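You operate a simulated robot arm through the tools that you are given. There is no shell and no other tool. Be economical: measure what you need, move in short steps, check, and stop when the job is done.

You are at the controls of a simulated robot arm. One attempt, no reset.

## Task
Wipe board No. 56 with the folded blue cloth, then fill its mark box with the grey chalk.
Fine: put cloth and chalk back; leave the other board.

The check looks at the end state, three seconds after you hand in, the way a careful person would. Anything else that was tipped, shoved, dropped, spilled or broken makes it a failure. Flat cloth is picked up by pressing the open fingertips on it (5 to 10 N) and closing them slowly along it; thin cloth reads only 2 to 8 mm in the jaws.

## Robot
A 6-joint arm with a two-finger parallel gripper, fixed in place. Base frame: the origin is at the foot of the arm, x ahead of it, y to its left, z up; the work surface is at about z = 4. Readings come in mm, degrees, newtons and seconds.
With the tool pointing down near the work surface it reaches from about 180 to 460 mm from the base axis. Its first joint turns from -70.0 to 70.0 degrees. Payload 1.9 kg.
Tool frame: the origin (TCP) lies between the finger pads and is the grasp point; the fingertips stand 23 mm ahead of it; z points along the fingers, y is the line along which they close. The gripper opens to 94 mm. The fingers are 38 mm wide and 10 mm thick; the gripper's body (54 by 96 mm) begins 39 mm behind the TCP.
Orientation is that of the tool frame in the base frame, as [roll, pitch, yaw] about the fixed x, y, z axes, in that order (R = Rz(yaw) Ry(pitch) Rx(roll)). With the fingers straight down and closing along the base's y, the tool's x points along the base's -x, its y along +y and its z along -z.

## Interface
- The arm moves only by the tool nudge_tool. Its argument "targets" is one flat list of numbers, 7 for each row, row after row: the shift along the tool's x, y, z in units of 50 mm (1.0 is 50 mm), then the turn, a rotation vector about the tool's x, y, z in units of 8 degrees (1.0 is 8 degrees), then the finger opening in mm, from 0 to 94. In form: [x, y, z, ax, ay, az, jaw, x, y, z, ax, ay, az, jaw, ...]. A call has 1 to 8 rows; each row shifts and turns the commanded pose from where the row before left it, along the tool's axes as they then stand. A call with a number of a shift or a turn outside -1 to 1 is refused whole. Rows are played at 5 a second. More than 50 mm and 8.6 degrees between two rows, or a gripper value outside its range, and nothing of the call is played. A pose out of reach is approached as far as the arm can. The call stops where the force on the tool passes 40 N (or 10 N more than at its start, if that is more) or the arm is blocked; 0.2 s more then pass. Each finger travels about 108 mm/s and halts on what it meets, pressing with about 21 N; the grip force reading is that of the motor and also rises with nothing between the fingers. The clock runs only during rows and for 0.2 s after the last one: add rows that do not move to give the fingers time. It gives the time, the measured TCP pose, the force on the tool (base axes), the opening and the grip force at its end, in the units of the frame above (readings bear some noise), and new pictures: "show" is both (left out), scene, wrist or none.
- Cameras (640 x 400 px; columns grow to the right, rows downward): "scene" is fixed at [70.8, 332.1, 421]; the picture's right is [-0.56, -0.83, 0.00], its down [-0.50, 0.34, -0.80] and it looks along [0.66, -0.44, -0.60] (base axes); focal length 247 px, centre (320, 200). "wrist" rides on the gripper at [-39, 0, -44] in the tool frame; the picture's right is [0.00, -1.00, 0.00], its down [0.97, 0.00, -0.24] and it looks along [0.24, 0.00, 0.97] (tool axes); focal length 218 px, centre (320, 200). There is no depth. A picture from a camera that has moved, and an enlarged one, comes with that camera's place and axes in the base frame and with its lens.
- inspect(camera, box): a new picture of the part [left, top, right, bottom] of that camera's present view, enlarged. No time passes.
- close_job(): hands the job in; it is judged then, once.

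Go step by step. Nothing tells you positions but the pictures and the camera data: compare them with the known pose of the tool, close in by small moves and look again before you grip or let go. The budget is 120 turns and 150 pictures, counting those below and the enlarged ones. Unless the task says otherwise, let go and move clear before handing in, and close with one line.

The tools are called after "Request:" by a JSON object that holds its "api" and its "payload". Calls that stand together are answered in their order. nudge_tool: Moves the arm, as the interface text tells. Its arguments: {"type":"object","properties":{"targets":{"type":"array","items":{"type":"number"}},"show":{"type":"string","enum":["both","scene","wrist","none"]}},"required":["targets"]} The other tools are called the same way: inspect (camera, box) takes an enlarged picture of a part of a camera's view; close_job () hands the job in.

At the start:

```text
clock: 0.0
tool_pos: [225.7, 161.8, 278.3]
orientation: [-179.9, 0.0, 179.9]
force: [-0.1, 0.0, 0.0]
width: 94.3
grasp_force: 0.0
```

scene: 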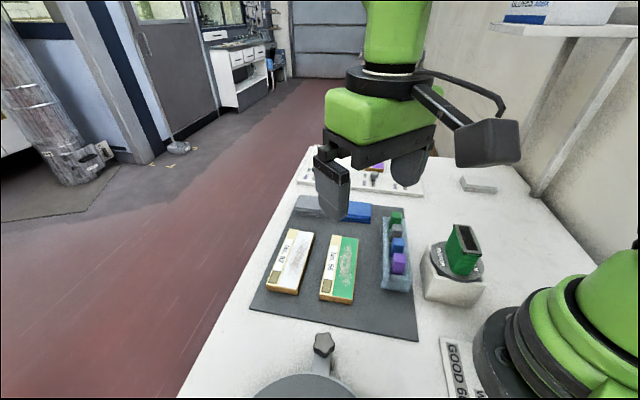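
wrist: 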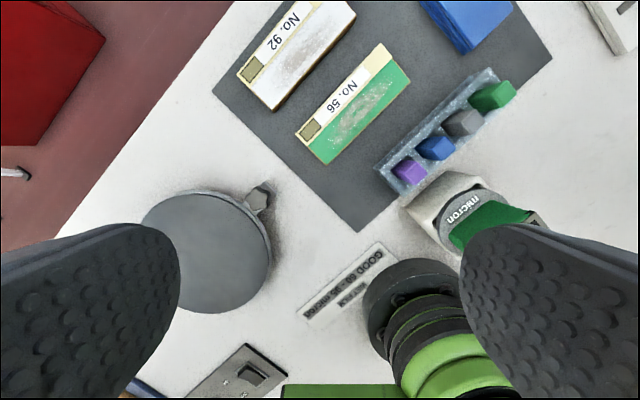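

I see two boards on a mat, a blue folded block (probably the cloth), and a tray holding four chalks. I'll enlarge the views to identify everything.

Request:
{"api": "inspect", "payload": {"camera": "wrist", "box": [210, 0, 560, 220]}}

Request:
{"api": "inspect", "payload": {"camera": "scene", "box": [240, 150, 500, 345]}}

```text
1.82 times, centred on (385, 110) of wrist
camera zoom: at [264.4, 160.6, 322.5], right [0.0, -1.0, 0.0], down [-0.97, 0.0, 0.24], along [-0.24, 0.0, -0.97], focal length 397 px, centre (202, 364)
```

zoom: 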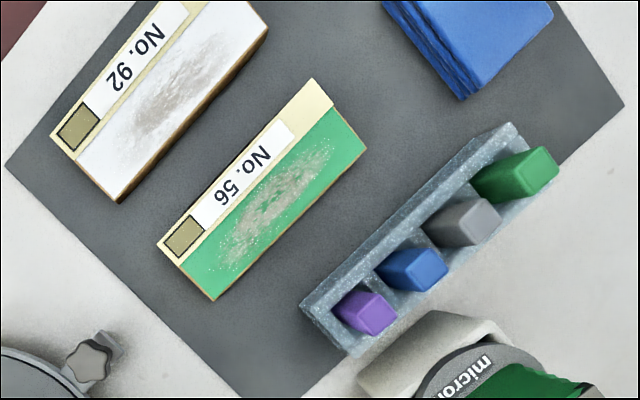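

```text
2.05 times, centred on (370, 248) of scene
camera zoom: at [70.8, 332.1, 421.0], right [-0.56, -0.83, 0.0], down [-0.5, 0.34, -0.8], along [0.66, -0.44, -0.6], focal length 507 px, centre (217, 103)
```

zoom: 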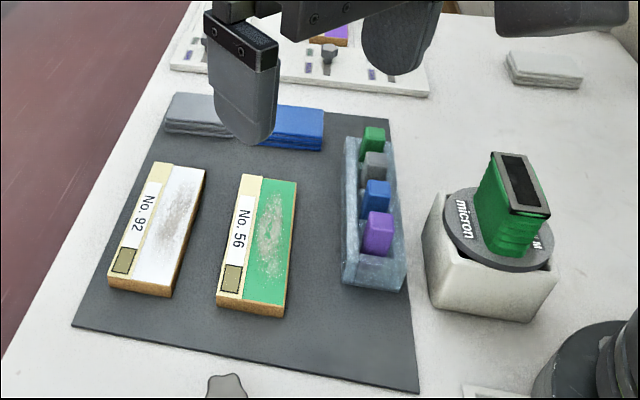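

Layout: a grey cloth sits beside the blue folded cloth, the boards and chalk tray are diagonal to the base, and grey is the second chalk from the far end. I'll move over the mat and turn about 40° to line up with the boards.

Request:
{"api": "nudge_tool", "payload": {"targets": [-0.7, -0.67, 0, 0, 0, 0, 94, -0.7, -0.67, 0, 0, 0, 0, 94, 0, 0, 0, 0, 0, 1, 94, 0, 0, 0, 0, 0, 1, 94, 0, 0, 0, 0, 0, 1, 94, 0, 0, 0, 0, 0, 1, 94, 0, 0, 0, 0, 0, 1, 94, 0, 0, 0, 0, 0, 0, 94]}}

```text
clock: 1.8
tool_pos: [295.4, 93.9, 278.0]
orientation: [179.9, 0.1, 139.9]
force: [0.0, 0.5, 0.6]
width: 94.0
grasp_force: 0.1
camera wrist: at [325.2, 68.2, 322.8], right [-0.64, -0.76, 0.0], down [-0.74, 0.63, 0.24], along [-0.18, 0.15, -0.97], focal length 218 px, centre (320, 200)
```

scene: 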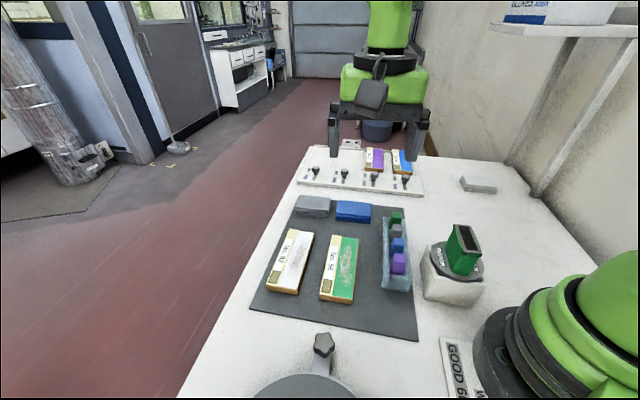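
wrist: 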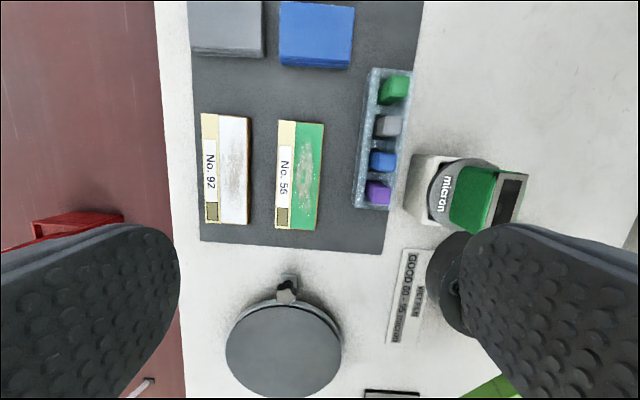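

The view is now nearly aligned, with the boards about 4° further clockwise. The blue cloth is a folded pad near (427, -13), so I'll move above it for a closer look.

Request:
{"api": "nudge_tool", "payload": {"targets": [-0.85, 0.015, 0.4, 0, 0, 0, 94, -0.85, 0.015, 0.4, 0, 0, 0, 94, -0.85, 0.015, 0.4, 0, 0, 0, 94, -0.85, 0.015, 0.4, 0, 0, 0, 94, 0, 0, 0, 0, 0, 0.5, 94, 0, 0, 0, 0, 0, 0, 94]}}

```text
clock: 3.2
tool_pos: [426.9, -12.4, 198.4]
orientation: [179.9, 0.0, 136.0]
force: [0.4, -0.4, 0.3]
width: 94.0
grasp_force: 0.1
camera wrist: at [455.2, -39.8, 242.4], right [-0.69, -0.72, 0.0], down [-0.7, 0.67, 0.24], along [-0.17, 0.17, -0.97], focal length 218 px, centre (320, 200)
```

scene: 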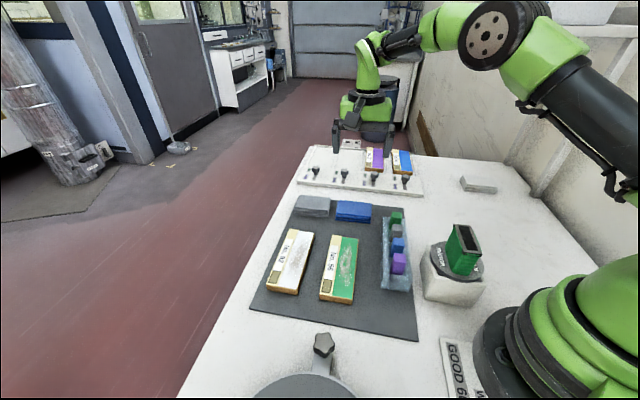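
wrist: 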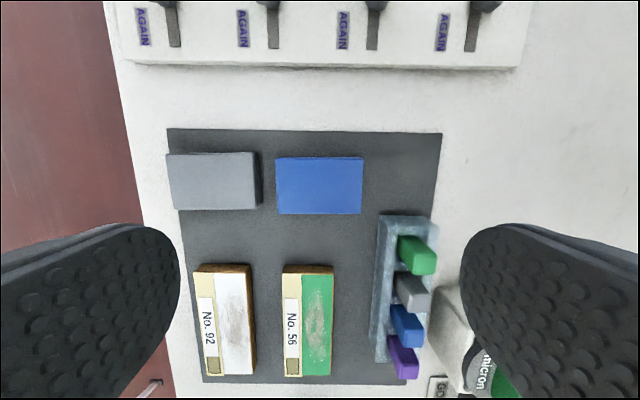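

The tool is right over the blue cloth, about 90 x 59 mm. I'll check its thickness and fold structure before gripping.

Request:
{"api": "inspect", "payload": {"camera": "scene", "box": [285, 185, 385, 247]}}

Request:
{"api": "inspect", "payload": {"camera": "wrist", "box": [240, 130, 400, 230]}}

```text
6.40 times, centred on (335, 216) of scene
camera zoom: at [70.9, 332.1, 421.0], right [-0.56, -0.83, 0.0], down [-0.5, 0.34, -0.8], along [0.66, -0.44, -0.6], focal length 1582 px, centre (224, 98)
```

zoom: 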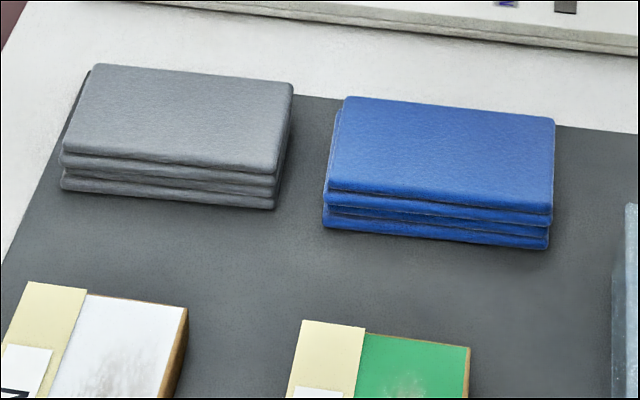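

```text
4.00 times, centred on (320, 180) of wrist
camera zoom: at [455.2, -39.8, 242.4], right [-0.69, -0.72, 0.0], down [-0.7, 0.67, 0.24], along [-0.17, 0.17, -0.97], focal length 873 px, centre (320, 280)
```

zoom: 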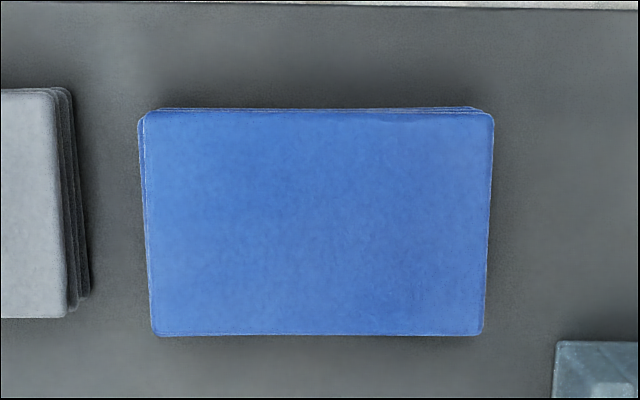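

The pad is about 17 mm thick and 59 mm deep. I'll turn the gripper 90° so it closes across the short side, away from the grey cloth.

Request:
{"api": "nudge_tool", "payload": {"targets": [0, 0, 0, 0, 0, -1, 94, 0, 0, 0, 0, 0, -1, 94, 0, 0, 0, 0, 0, -1, 94, 0, 0, 0, 0, 0, -1, 94, 0, 0, 0, 0, 0, -1, 94, 0, 0, 0, 0, 0, -1, 94, 0, 0, 0, 0, 0, -1, 94, 0, 0, 0, 0, 0, -1, 94], "show": "none"}}

Request:
{"api": "nudge_tool", "payload": {"targets": [0, 0, 0.6, 0, 0, -1, 94, 0, 0, 0.6, 0, 0, -1, 94, 0, 0, 0.6, 0, 0, -1, 94, 0, 0, 0, 0, 0, -0.25, 94, 0, 0, 0, 0, 0, 0, 94]}}

```text
clock: 5.0
tool_pos: [428.2, -13.5, 197.1]
orientation: [180.0, 0.0, -159.7]
force: [-0.1, -0.7, 0.0]
width: 94.1
grasp_force: 0.0
```

```text
clock: 6.2
tool_pos: [428.2, -12.3, 108.8]
orientation: [179.9, 0.0, -134.0]
force: [0.4, 0.6, 0.1]
width: 94.0
grasp_force: 0.0
camera wrist: at [454.4, 14.9, 152.6], right [0.72, -0.69, 0.0], down [-0.67, -0.7, 0.24], along [-0.17, -0.17, -0.97], focal length 218 px, centre (320, 200)
```

scene: 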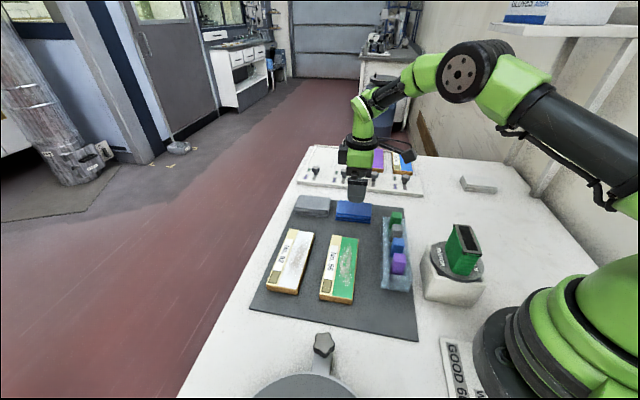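
wrist: 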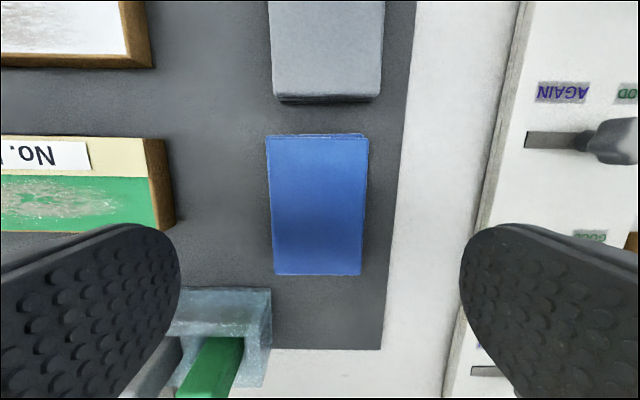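

The cloth is centred between the fingers, with the tray and boards clear of them. I'll come down beside the pad and check before closing.

Request:
{"api": "nudge_tool", "payload": {"targets": [0, 0.03, 0.5, 0, 0, 0, 94, 0, 0, 0.5, 0, 0, 0, 94, 0, 0, 0.2, 0, 0, 0, 94, 0, 0, 0, 0, 0, 0, 94]}}

```text
clock: 7.2
tool_pos: [428.1, -11.0, 47.0]
orientation: [-179.9, 0.0, -134.0]
force: [-0.4, 0.2, -0.2]
width: 94.2
grasp_force: 0.0
camera wrist: at [453.7, 16.5, 91.5], right [0.72, -0.69, 0.0], down [-0.67, -0.7, 0.24], along [-0.17, -0.17, -0.97], focal length 218 px, centre (320, 200)
```

scene: 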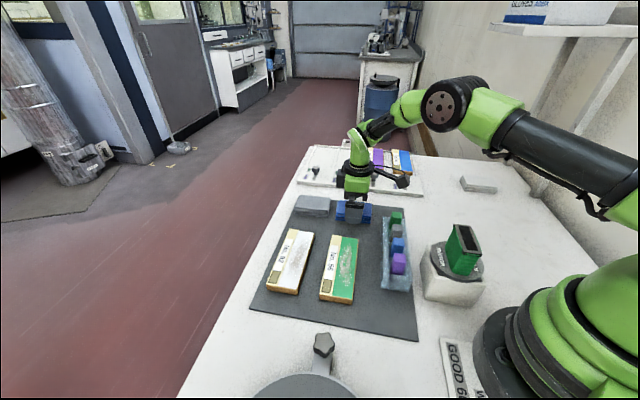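
wrist: 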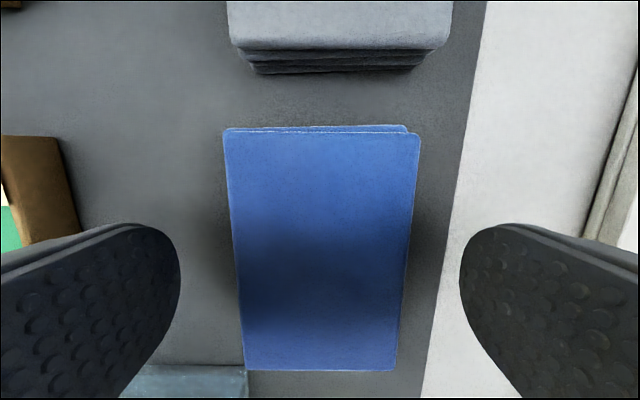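

The pad top is about z = 25 and the pad sits well centred. I'll go down 11 mm and close slowly.

Request:
{"api": "nudge_tool", "payload": {"targets": [0, 0, 0.22, 0, 0, 0, 94, 0, 0, 0, 0, 0, 0, 80, 0, 0, 0, 0, 0, 0, 68, 0, 0, 0, 0, 0, 0, 60, 0, 0, 0, 0, 0, 0, 54, 0, 0, 0, 0, 0, 0, 48, 0, 0, 0, 0, 0, 0, 48]}}

```text
clock: 8.8
tool_pos: [426.5, -11.5, 36.1]
orientation: [180.0, 0.0, -134.0]
force: [0.4, 0.4, 0.0]
width: 56.9
grasp_force: 21.6
camera wrist: at [453.5, 16.3, 80.9], right [0.72, -0.69, 0.0], down [-0.67, -0.7, 0.24], along [-0.17, -0.17, -0.97], focal length 218 px, centre (320, 200)
```

scene: 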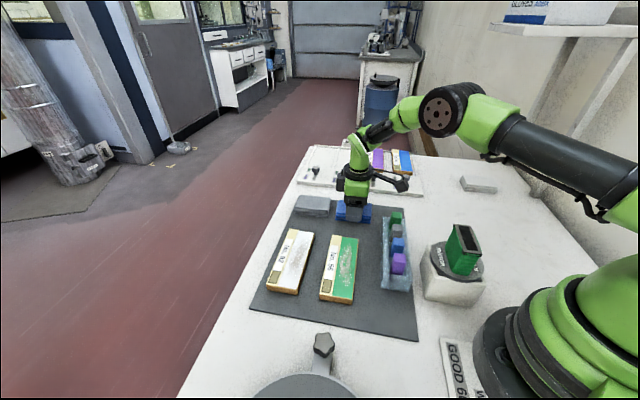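
wrist: 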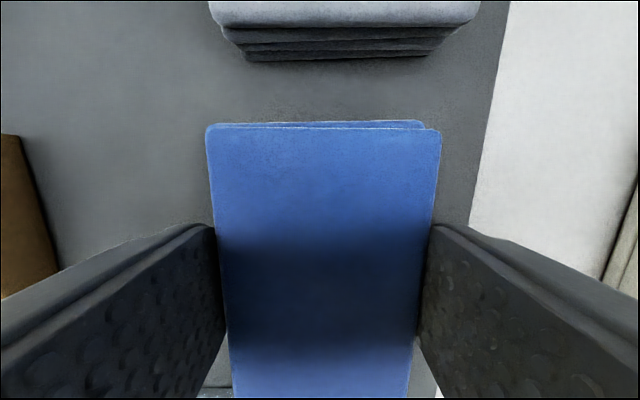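

The pad is gripped at 56.9 mm. I'll lift straight up and check that it came along.

Request:
{"api": "nudge_tool", "payload": {"targets": [0, 0, -0.4, 0, 0, 0, 46, 0, 0, -0.6, 0, 0, 0, 46, 0, 0, -0.6, 0, 0, 0, 46, 0, 0, 0, 0, 0, 0, 46]}}

```text
clock: 9.8
tool_pos: [426.3, -10.4, 117.2]
orientation: [-180.0, 0.1, -134.0]
force: [0.1, -0.9, 0.0]
width: 57.0
grasp_force: 20.5
camera wrist: at [453.7, 15.8, 161.5], right [0.72, -0.69, 0.0], down [-0.67, -0.7, 0.24], along [-0.17, -0.17, -0.97], focal length 218 px, centre (320, 200)
```

scene: 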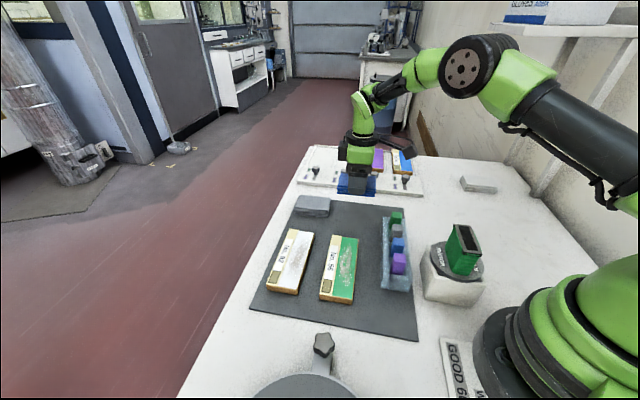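
wrist: 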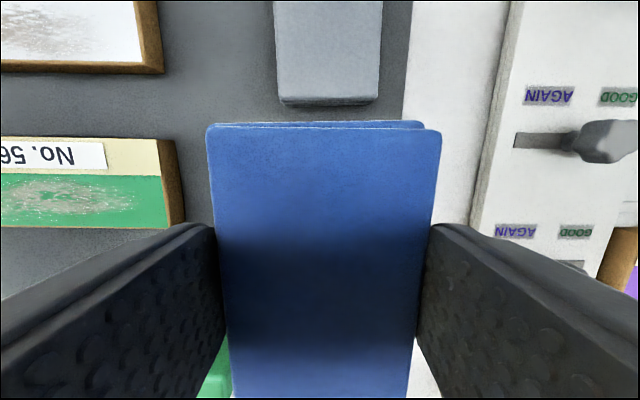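

The pad is held flat, and it already lines up sideways with the centre of the green area. I'll move along the board to its far end and come down just above it.

Request:
{"api": "nudge_tool", "payload": {"targets": [0, 0.82, 0, 0, 0, 0, 46, 0, 0.82, 0, 0, 0, 0, 46, 0, 0.84, 0, 0, 0, 0, 46, 0, 0, 0.5, 0, 0, 0, 46, 0, 0, 0.5, 0, 0, 0, 46, 0, 0, 0, 0, 0, 0, 46]}}

Request:
{"api": "inspect", "payload": {"camera": "scene", "box": [270, 180, 430, 310]}}

```text
clock: 11.2
tool_pos: [339.0, 75.8, 63.9]
orientation: [180.0, 0.0, -134.0]
force: [-0.1, 0.1, -0.7]
width: 57.0
grasp_force: 20.8
camera wrist: at [365.2, 102.7, 110.0], right [0.72, -0.69, 0.0], down [-0.67, -0.7, 0.24], along [-0.17, -0.17, -0.97], focal length 218 px, centre (320, 200)
```

scene: 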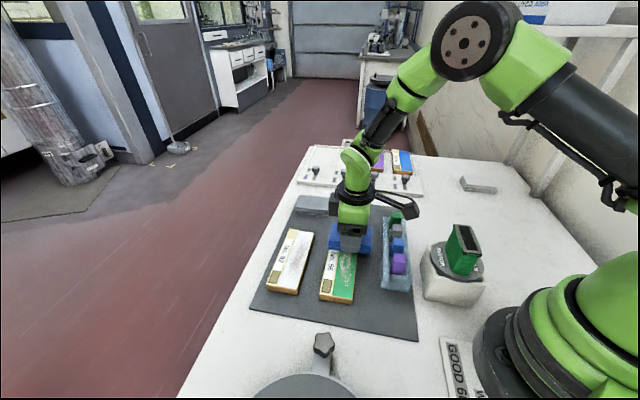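
wrist: 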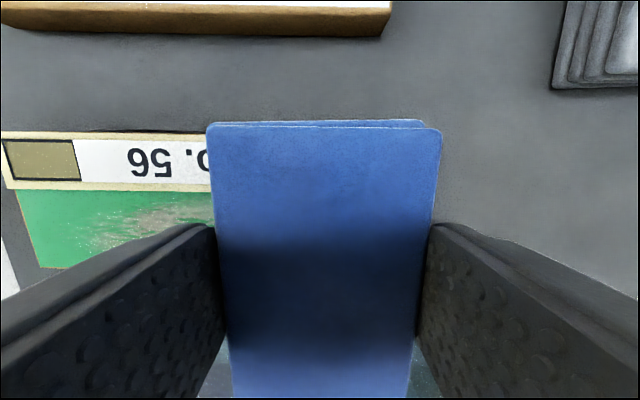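

```text
3.08 times, centred on (350, 245) of scene
camera zoom: at [70.8, 332.1, 421.0], right [-0.56, -0.83, 0.0], down [-0.5, 0.34, -0.8], along [0.66, -0.44, -0.6], focal length 761 px, centre (228, 62)
```

zoom: 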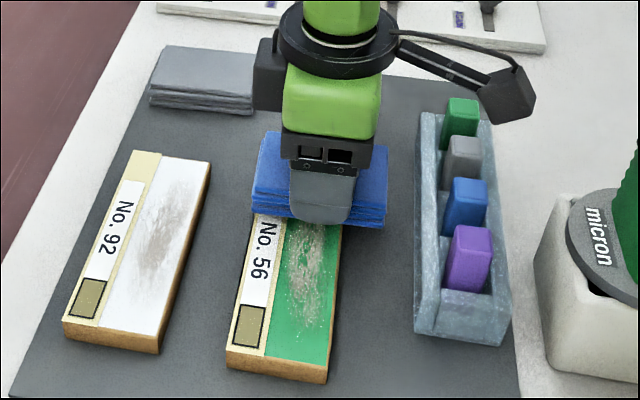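

The pad is above the far end of board 56 and clear of board 92 and the tray. I'll come down in small steps and watch the force for contact.

Request:
{"api": "nudge_tool", "payload": {"targets": [0, 0, 0.18, 0, 0, 0, 46, 0, 0, 0, 0, 0, 0, 46], "show": "none"}}

Request:
{"api": "nudge_tool", "payload": {"targets": [0, 0, 0.05, 0, 0, 0, 46, 0, 0, 0, 0, 0, 0, 46], "show": "none"}}

Request:
{"api": "nudge_tool", "payload": {"targets": [0, 0, 0.04, 0, 0, 0, 46, 0, 0, 0, 0, 0, 0, 46], "show": "none"}}

```text
clock: 11.8
tool_pos: [337.4, 75.3, 56.3]
orientation: [180.0, 0.0, -134.0]
force: [-0.2, -1.4, -1.5]
width: 57.0
grasp_force: 20.9
```

```text
clock: 12.4
tool_pos: [337.3, 74.0, 55.2]
orientation: [-180.0, 0.0, -134.0]
force: [0.0, -0.3, -0.5]
width: 57.0
grasp_force: 20.9
```

```text
clock: 13.0
tool_pos: [338.4, 74.9, 53.5]
orientation: [-179.9, 0.2, -133.9]
force: [-6.4, 0.5, 29.3]
width: 57.0
grasp_force: 21.4
```

Contact was at about z = 54, and 29 N is more than I want. I'll ease up by about 1.2 mm.

Request:
{"api": "nudge_tool", "payload": {"targets": [0, 0, -0.022, 0, 0, 0, 46, 0, 0, 0, 0, 0, 0, 46], "show": "none"}}

```text
clock: 13.6
tool_pos: [338.3, 73.3, 53.3]
orientation: [180.0, 0.1, -134.1]
force: [3.9, 2.8, 8.5]
width: 57.0
grasp_force: 21.4
```

The pad is now pressing at about 8.5 N. I'll try a short stroke first and check that the board doesn't slide.

Request:
{"api": "nudge_tool", "payload": {"targets": [0, 0.2, 0, 0, 0, 0, 46, 0, 0.2, 0, 0, 0, 0, 46, 0, 0, 0, 0, 0, 0, 46]}}

Request:
{"api": "inspect", "payload": {"camera": "scene", "box": [270, 180, 430, 310]}}

```text
clock: 14.4
tool_pos: [323.6, 87.7, 52.8]
orientation: [-179.9, 0.1, -134.0]
force: [5.4, -3.3, 15.5]
width: 56.9
grasp_force: 21.1
camera wrist: at [350.7, 115.9, 98.0], right [0.72, -0.69, 0.0], down [-0.67, -0.7, 0.24], along [-0.17, -0.17, -0.97], focal length 218 px, centre (320, 200)
```

scene: 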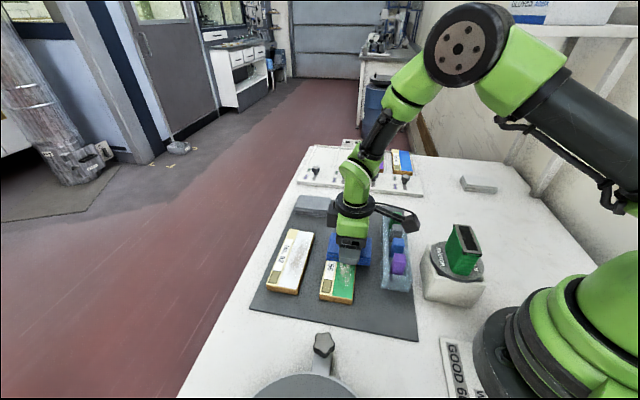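
wrist: 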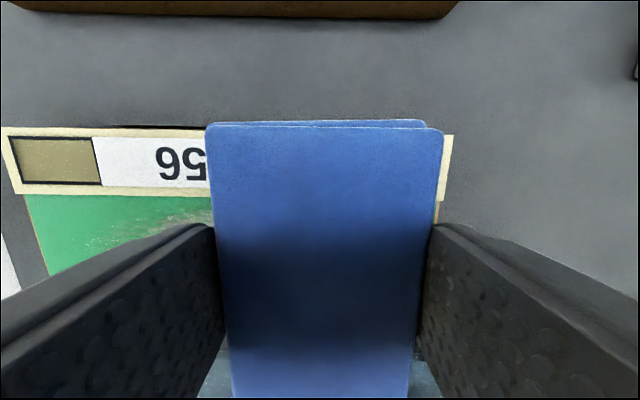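

```text
3.08 times, centred on (350, 245) of scene
camera zoom: at [70.8, 332.1, 421.1], right [-0.56, -0.83, 0.0], down [-0.5, 0.34, -0.8], along [0.66, -0.44, -0.6], focal length 761 px, centre (228, 62)
```

zoom: 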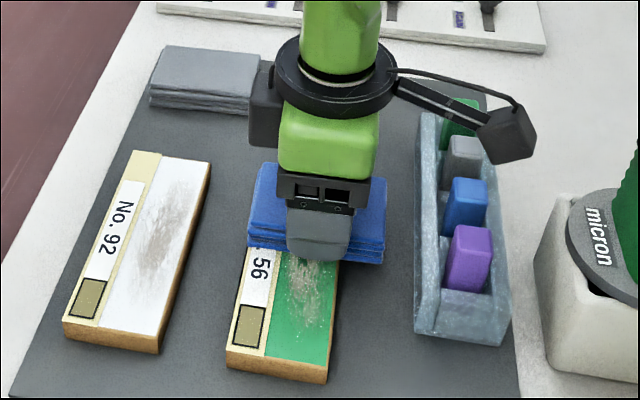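

The board stayed put and the wiping is taking effect. I'll carry on along the length of the board.

Request:
{"api": "nudge_tool", "payload": {"targets": [0, 0.2, -0.006, 0, 0, 0, 46, 0, 0.2, 0, 0, 0, 0, 46, 0, 0.2, 0, 0, 0, 0, 46, 0, 0.2, 0, 0, 0, 0, 46, 0, 0, 0, 0, 0, 0, 46], "show": "none"}}

Request:
{"api": "nudge_tool", "payload": {"targets": [0, 0.2, 0, 0, 0, 0, 46, 0, 0.2, 0, 0, 0, 0, 46, 0, 0.2, 0, 0, 0, 0, 46, 0, 0.2, 0, 0, 0, 0, 46, 0, 0, 0, 0, 0, 0, 46]}}

Request:
{"api": "inspect", "payload": {"camera": "scene", "box": [270, 180, 430, 310]}}

```text
clock: 15.6
tool_pos: [293.9, 116.9, 52.8]
orientation: [180.0, -0.1, -134.0]
force: [-0.5, 0.5, -0.4]
width: 56.8
grasp_force: 20.7
```

```text
clock: 16.8
tool_pos: [265.4, 143.9, 54.3]
orientation: [179.9, 0.1, -134.0]
force: [-0.5, -0.6, -0.4]
width: 57.1
grasp_force: 20.6
camera wrist: at [292.5, 171.6, 99.2], right [0.72, -0.69, 0.0], down [-0.67, -0.7, 0.24], along [-0.17, -0.17, -0.97], focal length 218 px, centre (320, 200)
```

scene: 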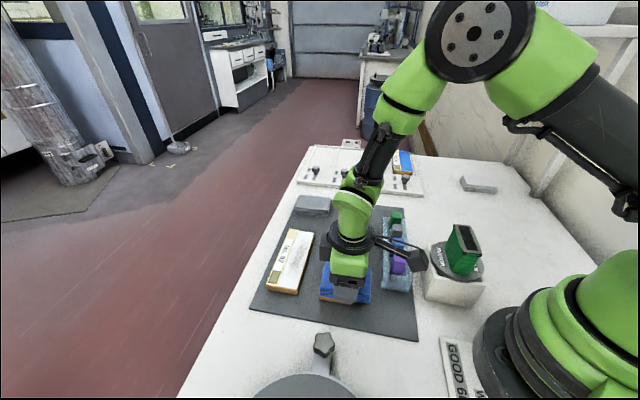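
wrist: 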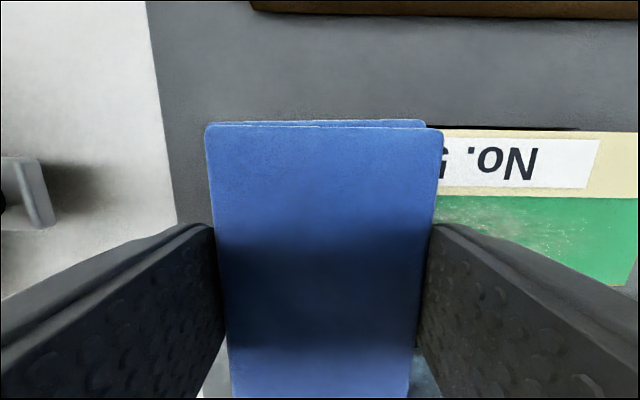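

```text
3.08 times, centred on (350, 245) of scene
camera zoom: at [70.8, 332.1, 421.0], right [-0.56, -0.83, 0.0], down [-0.5, 0.34, -0.8], along [0.66, -0.44, -0.6], focal length 761 px, centre (228, 62)
```

zoom: 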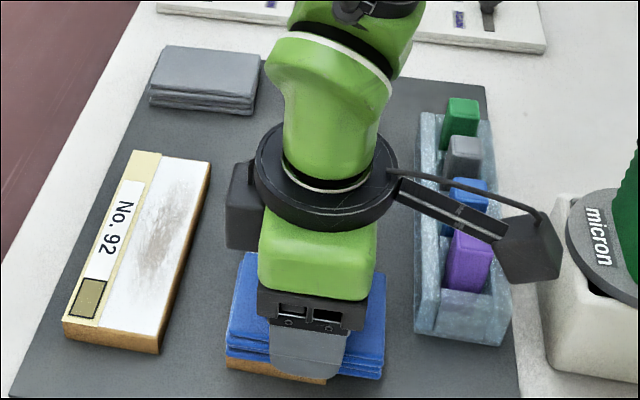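

Contact was lost partway and some marks remain. I'll press down again here, then wipe back toward the far end with force checks along the way.

Request:
{"api": "nudge_tool", "payload": {"targets": [0, 0, 0.03, 0, 0, 0, 46, 0, 0, 0, 0, 0, 0, 46], "show": "none"}}

```text
clock: 17.4
tool_pos: [265.6, 144.7, 52.5]
orientation: [-179.9, 0.1, -134.0]
force: [-0.8, 0.8, 10.5]
width: 56.7
grasp_force: 21.1
```

The pad is at 10.5 N, so I'll wipe back.

Request:
{"api": "nudge_tool", "payload": {"targets": [0, -0.2, 0, 0, 0, 0, 46, 0, -0.2, 0, 0, 0, 0, 46, 0, -0.2, 0, 0, 0, 0, 46], "show": "none"}}

Request:
{"api": "nudge_tool", "payload": {"targets": [0, -0.2, 0, 0, 0, 0, 46, 0, -0.2, 0, 0, 0, 0, 46, 0, -0.2, 0, 0, 0, 0, 46], "show": "none"}}

Request:
{"api": "nudge_tool", "payload": {"targets": [0, -0.2, 0, 0, 0, 0, 46, 0, -0.2, 0, 0, 0, 0, 46, 0, -0.2, 0, 0, 0, 0, 46]}}

Request:
{"api": "inspect", "payload": {"camera": "scene", "box": [270, 180, 430, 310]}}

```text
clock: 18.2
tool_pos: [288.1, 122.9, 52.0]
orientation: [180.0, 0.1, -133.9]
force: [-8.1, 6.1, 21.1]
width: 57.0
grasp_force: 20.9
```

```text
clock: 19.0
tool_pos: [308.8, 102.1, 51.7]
orientation: [-180.0, 0.1, -134.0]
force: [-9.1, 10.3, 28.5]
width: 57.1
grasp_force: 20.9
```

```text
clock: 19.8
tool_pos: [330.2, 82.7, 52.3]
orientation: [180.0, 0.0, -133.9]
force: [-4.7, 4.9, 13.7]
width: 57.3
grasp_force: 21.0
camera wrist: at [356.6, 109.5, 96.8], right [0.72, -0.69, 0.0], down [-0.67, -0.7, 0.24], along [-0.17, -0.17, -0.97], focal length 218 px, centre (320, 200)
```

scene: 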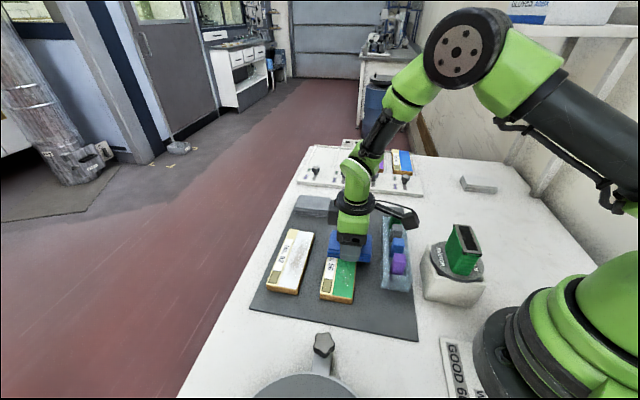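
wrist: 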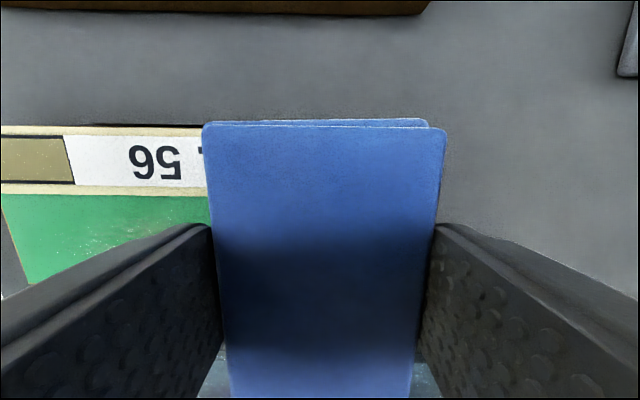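

```text
3.08 times, centred on (350, 245) of scene
camera zoom: at [70.8, 332.1, 421.1], right [-0.56, -0.83, 0.0], down [-0.5, 0.34, -0.8], along [0.66, -0.44, -0.6], focal length 761 px, centre (228, 62)
```

zoom: 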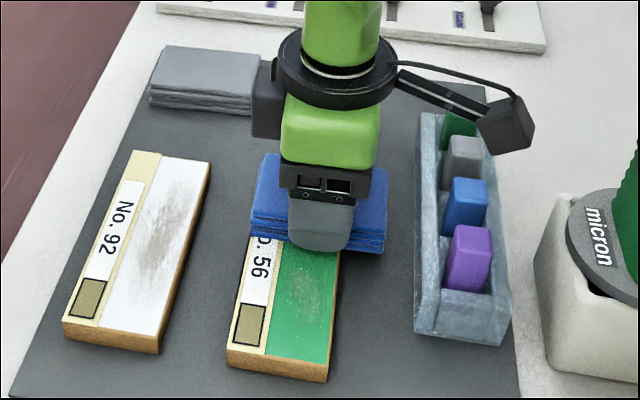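

It's almost clean, with only faint specks left. I'll do another full pass: to the far end, then back to the near end.

Request:
{"api": "nudge_tool", "payload": {"targets": [0, -0.2, 0, 0, 0, 0, 46, 0, -0.1, 0, 0, 0, 0, 46, 0, 0.2, 0, 0, 0, 0, 46, 0, 0.2, 0, 0, 0, 0, 46], "show": "none"}}

Request:
{"api": "nudge_tool", "payload": {"targets": [0, 0.2, 0.004, 0, 0, 0, 46, 0, 0.2, 0.004, 0, 0, 0, 46, 0, 0.2, 0.004, 0, 0, 0, 46], "show": "none"}}

```text
clock: 20.8
tool_pos: [325.1, 84.4, 54.2]
orientation: [180.0, 0.0, -134.0]
force: [-0.1, -0.1, -0.6]
width: 56.9
grasp_force: 21.3
```

```text
clock: 21.6
tool_pos: [305.1, 104.1, 53.0]
orientation: [180.0, 0.0, -134.0]
force: [0.5, 0.2, -0.1]
width: 56.9
grasp_force: 21.2
```

Request:
{"api": "nudge_tool", "payload": {"targets": [0, 0, 0.02, 0, 0, 0, 46, 0, 0.15, 0.004, 0, 0, 0, 46], "show": "none"}}

Request:
{"api": "nudge_tool", "payload": {"targets": [0, 0.15, 0.004, 0, 0, 0, 46, 0, 0.15, 0.004, 0, 0, 0, 46], "show": "none"}}

```text
clock: 22.2
tool_pos: [300.4, 110.2, 51.3]
orientation: [-179.9, 0.3, -133.9]
force: [6.6, -6.3, 19.6]
width: 57.0
grasp_force: 20.8
```

```text
clock: 22.8
tool_pos: [290.2, 121.8, 50.7]
orientation: [-179.9, 0.2, -134.0]
force: [10.9, -8.8, 29.6]
width: 56.9
grasp_force: 20.9
```

This end is pressing at nearly 30 N, so I'll ease off slightly and finish the stroke to the near end.

Request:
{"api": "nudge_tool", "payload": {"targets": [0, 0.15, -0.012, 0, 0, 0, 46, 0, 0.2, -0.004, 0, 0, 0, 46], "show": "none"}}

Request:
{"api": "nudge_tool", "payload": {"targets": [0, 0.2, 0, 0, 0, 0, 46, 0, 0.1, 0, 0, 0, 0, 46], "show": "none"}}

```text
clock: 23.4
tool_pos: [274.2, 133.5, 51.4]
orientation: [180.0, -0.2, -134.0]
force: [4.0, -4.9, 11.0]
width: 57.2
grasp_force: 20.8
```

```text
clock: 24.0
tool_pos: [265.6, 143.3, 50.9]
orientation: [179.9, -0.1, -133.9]
force: [0.7, 0.1, -0.4]
width: 56.9
grasp_force: 20.9
```

Now I'll lift well clear and look at the board.

Request:
{"api": "nudge_tool", "payload": {"targets": [0, 0, -0.6, 0, 0, 0, 46, 0, -0.6, -0.6, 0, 0, 0, 46, 0, -0.9, 0, 0, 0, 0, 46, 0, -0.9, 0, 0, 0, 0, 46, 0, -0.9, 0, 0, 0, 0, 46, 0, -0.5, 0, 0, 0, 0, 46, 0, 0, 0, 0, 0, 0, 46]}}

Request:
{"api": "inspect", "payload": {"camera": "scene", "box": [270, 180, 430, 310]}}

```text
clock: 25.6
tool_pos: [401.7, 12.7, 112.7]
orientation: [179.9, 0.0, -134.0]
force: [-0.3, -0.2, -0.8]
width: 56.5
grasp_force: 21.2
camera wrist: at [429.1, 40.2, 156.5], right [0.72, -0.69, 0.0], down [-0.67, -0.7, 0.24], along [-0.17, -0.17, -0.97], focal length 218 px, centre (320, 200)
```

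scene: 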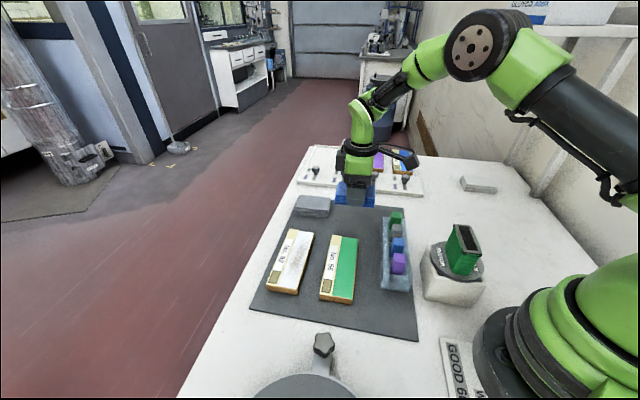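
wrist: 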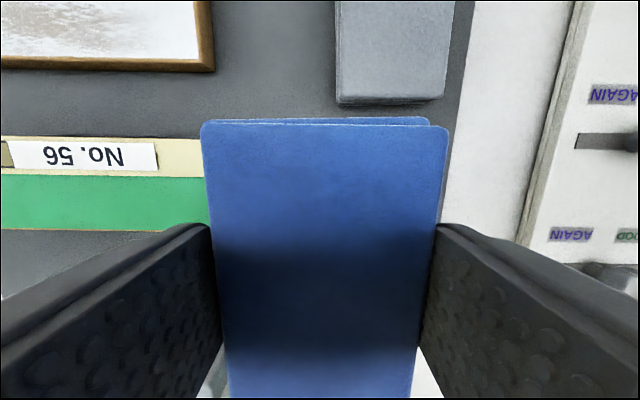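

```text
3.08 times, centred on (350, 245) of scene
camera zoom: at [70.9, 332.1, 421.0], right [-0.56, -0.83, 0.0], down [-0.5, 0.34, -0.8], along [0.66, -0.44, -0.6], focal length 761 px, centre (228, 62)
```

zoom: 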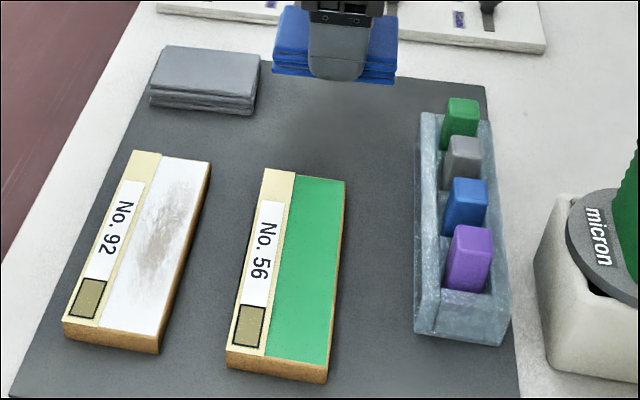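

The board looks clean. I'll zoom in to confirm before putting the cloth back.

Request:
{"api": "inspect", "payload": {"camera": "scene", "box": [310, 225, 374, 312]}}

Request:
{"api": "nudge_tool", "payload": {"targets": [0, -0.66, 0, 0, 0, 0, 46, 0, 0, 0, 0, 0, 0, 46], "show": "wrist"}}

```text
4.60 times, centred on (342, 268) of scene
camera zoom: at [70.9, 332.1, 421.0], right [-0.56, -0.83, 0.0], down [-0.5, 0.34, -0.8], along [0.66, -0.44, -0.6], focal length 1137 px, centre (219, -115)
```

zoom: 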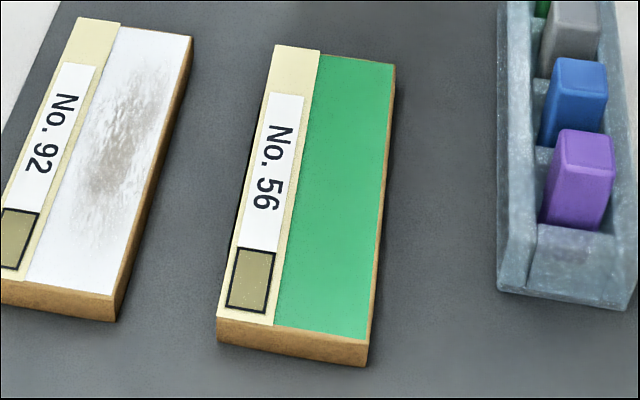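

```text
clock: 26.2
tool_pos: [428.6, -9.7, 110.7]
orientation: [180.0, 0.1, -134.0]
force: [0.7, 0.6, -0.6]
width: 56.8
grasp_force: 21.1
camera wrist: at [453.9, 17.4, 156.1], right [0.72, -0.69, 0.0], down [-0.67, -0.7, 0.24], along [-0.17, -0.17, -0.97], focal length 218 px, centre (320, 200)
```

wrist: 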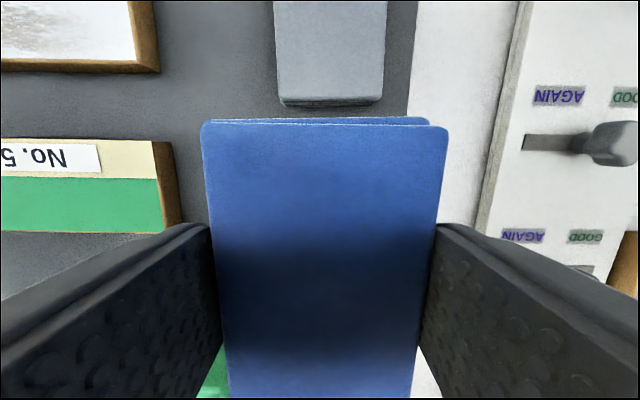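

The board is fully clean and the pad is back above its original place, having slid about 3 mm up in the jaws. I'll lower it gently.

Request:
{"api": "nudge_tool", "payload": {"targets": [0, 0.0, 0.7, 0, 0, 0, 46, 0, 0, 0.5, 0, 0, 0, 46, 0, 0, 0.24, 0, 0, 0, 46, 0, 0, 0, 0, 0, 0, 46], "show": "none"}}

Request:
{"api": "nudge_tool", "payload": {"targets": [0, 0, 0.04, 0, 0, 0, 46, 0, 0, 0, 0, 0, 0, 46], "show": "wrist"}}

```text
clock: 27.2
tool_pos: [427.0, -12.1, 37.8]
orientation: [-180.0, -0.1, -134.0]
force: [-0.2, 0.8, 0.6]
width: 56.8
grasp_force: 20.9
```

```text
clock: 27.8
tool_pos: [427.7, -10.0, 37.4]
orientation: [-180.0, 0.0, -134.1]
force: [0.6, 0.2, 0.2]
width: 57.0
grasp_force: 21.2
camera wrist: at [453.2, 16.4, 82.2], right [0.72, -0.69, 0.0], down [-0.67, -0.7, 0.24], along [-0.17, -0.17, -0.97], focal length 218 px, centre (320, 200)
```

wrist: 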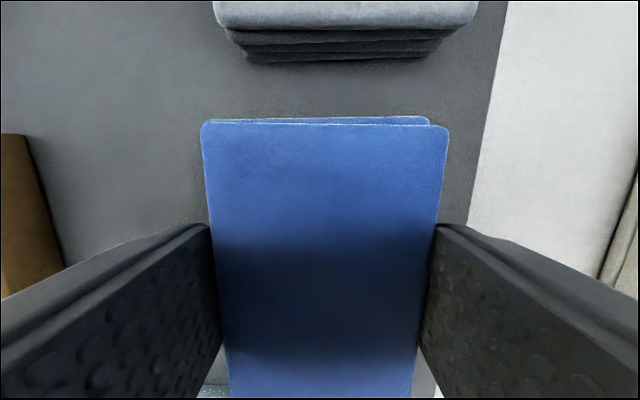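

Request:
{"api": "nudge_tool", "payload": {"targets": [0, 0, 0.04, 0, 0, 0, 46, 0, 0, 0, 0, 0, 0, 46], "show": "none"}}

Request:
{"api": "nudge_tool", "payload": {"targets": [0, 0, 0.03, 0, 0, 0, 46, 0, 0, 0, 0, 0, 0, 46], "show": "none"}}

```text
clock: 28.4
tool_pos: [427.4, -12.9, 35.2]
orientation: [179.9, -0.1, -134.0]
force: [-0.8, 0.0, -1.8]
width: 56.8
grasp_force: 20.7
```

```text
clock: 29.0
tool_pos: [427.4, -11.2, 34.3]
orientation: [179.9, 0.0, -134.0]
force: [-0.1, -1.0, 0.8]
width: 56.9
grasp_force: 20.7
```

I'm still lowering the pad in small steps to find the mat.

Request:
{"api": "nudge_tool", "payload": {"targets": [0, 0, 0.025, 0, 0, 0, 46, 0, 0, 0, 0, 0, 0, 46], "show": "none"}}

Request:
{"api": "nudge_tool", "payload": {"targets": [0, 0, 0.02, 0, 0, 0, 46, 0, 0, 0, 0, 0, 0, 46], "show": "none"}}

```text
clock: 29.6
tool_pos: [426.6, -11.9, 33.5]
orientation: [-180.0, 0.1, -134.0]
force: [-9.9, -3.9, 21.8]
width: 57.0
grasp_force: 20.9
```

```text
clock: 30.1
tool_pos: [428.3, -10.2, 33.1]
orientation: [180.0, 0.1, -134.1]
force: [-3.4, 0.2, 6.8]
width: 56.8
grasp_force: 21.1
stopped in row 2: the force on the tool passed its limit (the readings are from after the stop); the commanded pose is now the measured one
```

The pad is on the mat. I'll release it and rise.

Request:
{"api": "nudge_tool", "payload": {"targets": [0, 0, 0, 0, 0, 0, 62, 0, 0, 0, 0, 0, 0, 75, 0, 0, 0, 0, 0, 0, 90, 0, 0, 0, 0, 0, 0, 94, 0, 0, -0.6, 0, 0, 0, 94, 0, 0, -0.8, 0, 0, 0, 94, 0, 0, -0.6, 0, 0, 0, 94, 0, 0, 0, 0, 0, 0, 94]}}

Request:
{"api": "inspect", "payload": {"camera": "scene", "box": [270, 180, 430, 310]}}

```text
clock: 31.9
tool_pos: [427.4, -11.0, 132.9]
orientation: [-179.9, 0.1, -134.0]
force: [-0.1, 0.4, 0.3]
width: 93.8
grasp_force: 0.1
camera wrist: at [454.2, 16.9, 177.6], right [0.72, -0.7, 0.0], down [-0.68, -0.7, 0.24], along [-0.17, -0.17, -0.97], focal length 218 px, centre (320, 200)
```

scene: 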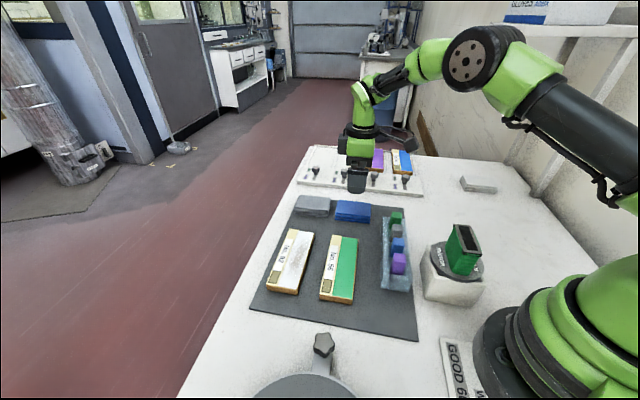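
wrist: 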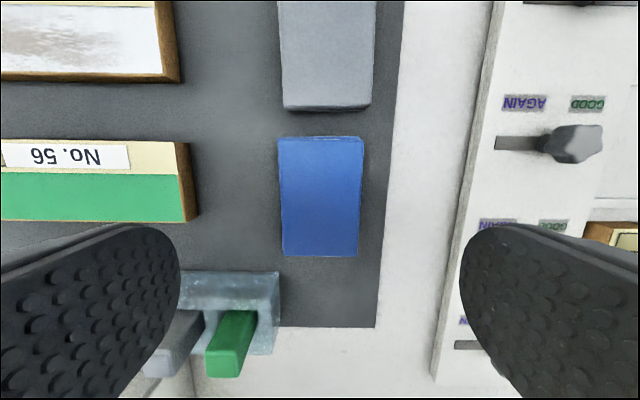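

```text
3.08 times, centred on (350, 245) of scene
camera zoom: at [70.8, 332.1, 421.0], right [-0.56, -0.83, 0.0], down [-0.5, 0.34, -0.8], along [0.66, -0.44, -0.6], focal length 761 px, centre (228, 62)
```

zoom: 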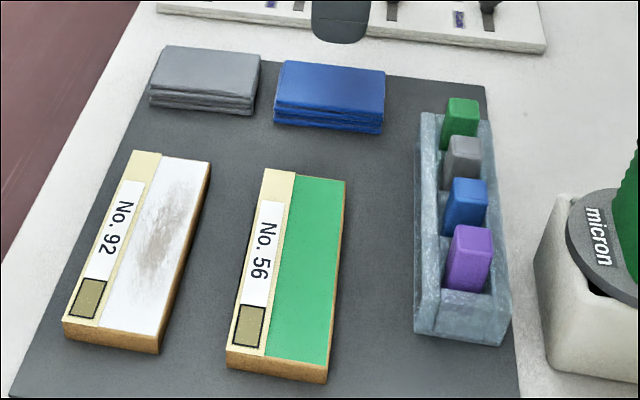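

The cloth is back in place and the board is clean. Next is the chalk: I'll raise, turn back 90° so the fingers close across the tray, and move over the grey one.

Request:
{"api": "nudge_tool", "payload": {"targets": [0, 0, -0.5, 0, 0, 1, 94, 0, 0, -0.5, 0, 0, 1, 94, 0, 0, 0, 0, 0, 1, 94, 0, 0, 0, 0, 0, 1, 94, 0, 0, 0, 0, 0, 1, 94, 0, 0, 0, 0, 0, 1, 94, 0, 0, 0, 0, 0, 1, 94, 0, 0, 0, 0, 0, 1, 94], "show": "none"}}

Request:
{"api": "nudge_tool", "payload": {"targets": [0, 0, 0, 0, 0, 1, 94, 0, 0, 0, 0, 0, 1, 94, 0, 0, 0, 0, 0, 1, 94, 0, 0, 0, 0, 0, 0.25, 94, 0.62, -0.64, 0, 0, 0, 0, 94, 0.62, -0.64, 0, 0, 0, 0, 94, 0.62, -0.64, 0, 0, 0, 0, 94, 0, 0, 0, 0, 0, 0, 94]}}

```text
clock: 33.6
tool_pos: [428.7, -11.3, 182.7]
orientation: [179.8, 0.2, 161.9]
force: [-1.0, 0.4, -0.3]
width: 94.1
grasp_force: 0.1
```

```text
clock: 35.5
tool_pos: [294.2, -14.5, 184.4]
orientation: [179.8, 0.0, 136.0]
force: [0.5, -0.4, 0.3]
width: 94.0
grasp_force: 0.0
camera wrist: at [321.4, -42.7, 228.8], right [-0.7, -0.72, 0.0], down [-0.7, 0.68, 0.24], along [-0.17, 0.17, -0.97], focal length 218 px, centre (320, 200)
```

scene: 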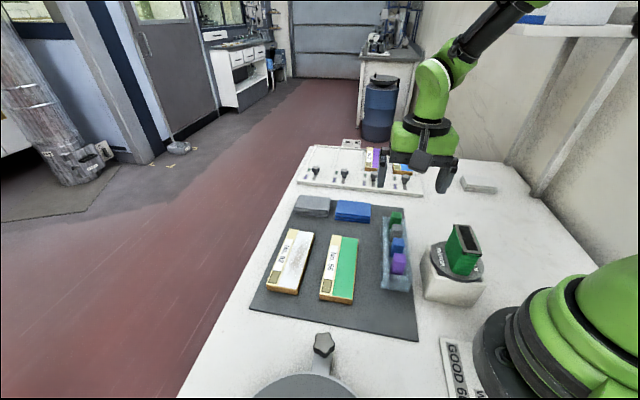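
wrist: 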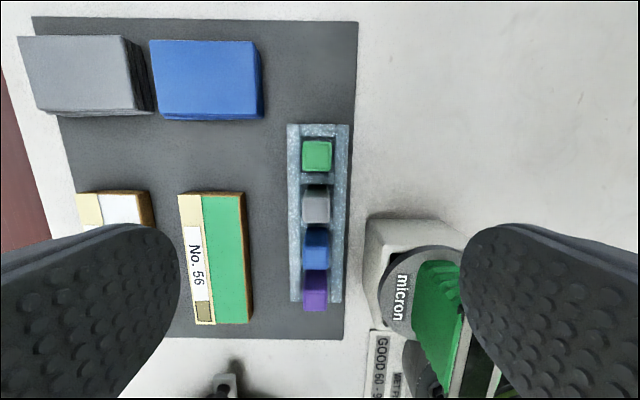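

I'm nearly over the grey chalk, and the "micron" device is close on the right. I'll enlarge to measure the chalk and the clearance.

Request:
{"api": "inspect", "payload": {"camera": "wrist", "box": [260, 110, 460, 320]}}

Request:
{"api": "inspect", "payload": {"camera": "scene", "box": [370, 195, 490, 310]}}

```text
1.90 times, centred on (360, 215) of wrist
camera zoom: at [321.4, -42.7, 228.8], right [-0.7, -0.72, 0.0], down [-0.7, 0.68, 0.24], along [-0.17, 0.17, -0.97], focal length 416 px, centre (244, 171)
```

zoom: 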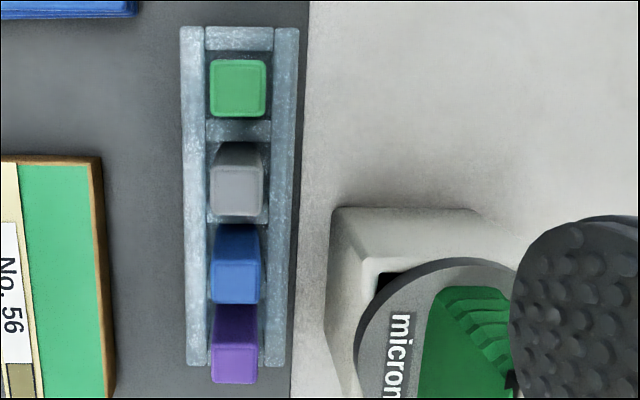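

```text
3.48 times, centred on (430, 252) of scene
camera zoom: at [70.8, 332.1, 421.0], right [-0.56, -0.83, 0.0], down [-0.5, 0.34, -0.8], along [0.66, -0.44, -0.6], focal length 860 px, centre (-63, 17)
```

zoom: 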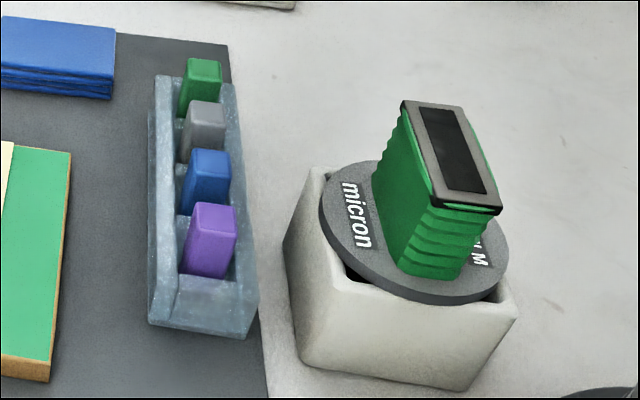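

The grey chalk is about 19 mm square with its top at z ≈ 68, at roughly (289, -8). The tray rim is near z = 37. I'll narrow the jaws to 46 mm to clear the device and come down to just above the chalk.

Request:
{"api": "nudge_tool", "payload": {"targets": [0.16, 0.035, 0, 0, 0, 0, 46, 0, 0, 0.6, 0, 0, 0, 46, 0, 0, 0.6, 0, 0, 0, 46, 0, 0, 0.55, 0, 0, 0, 46, 0, 0, 0, 0, 0, 0, 46]}}

Request:
{"api": "inspect", "payload": {"camera": "scene", "box": [350, 160, 510, 300]}}

```text
clock: 36.6
tool_pos: [289.1, -8.0, 95.5]
orientation: [179.9, 0.1, 135.9]
force: [-0.9, -0.2, 0.2]
width: 45.9
grasp_force: 0.1
camera wrist: at [317.4, -36.1, 140.5], right [-0.7, -0.72, 0.0], down [-0.7, 0.68, 0.24], along [-0.17, 0.17, -0.97], focal length 218 px, centre (320, 200)
```

scene: 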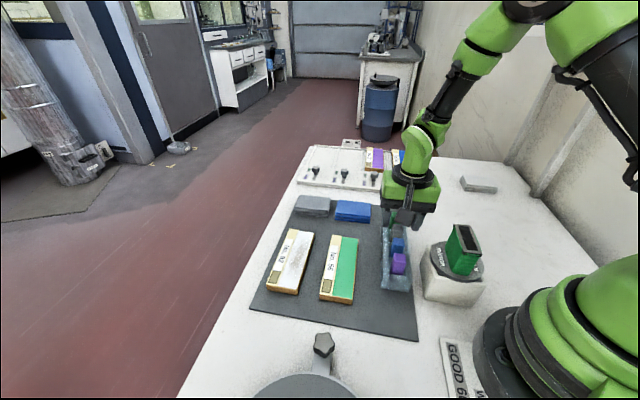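
wrist: 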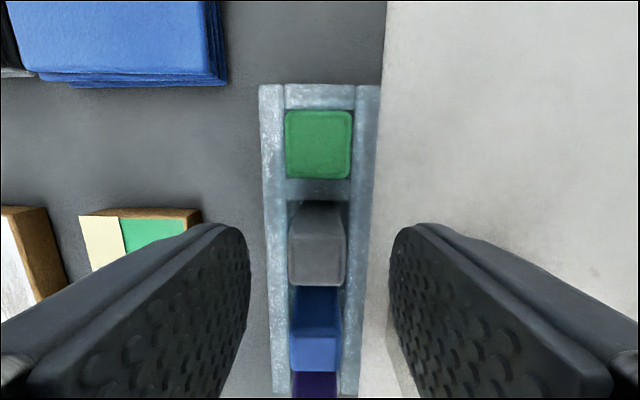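

```text
2.86 times, centred on (430, 230) of scene
camera zoom: at [70.8, 332.1, 421.0], right [-0.56, -0.83, 0.0], down [-0.5, 0.34, -0.8], along [0.66, -0.44, -0.6], focal length 706 px, centre (6, 114)
```

zoom: 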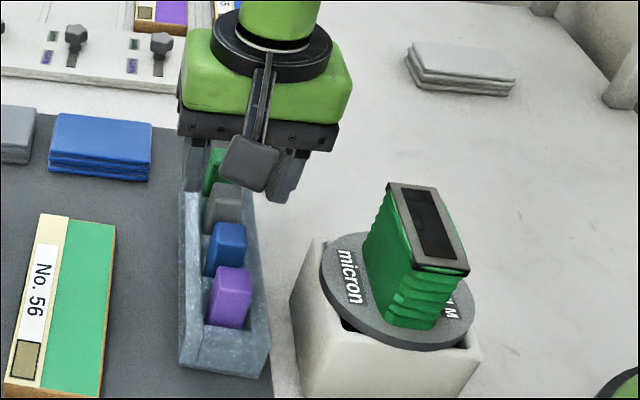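

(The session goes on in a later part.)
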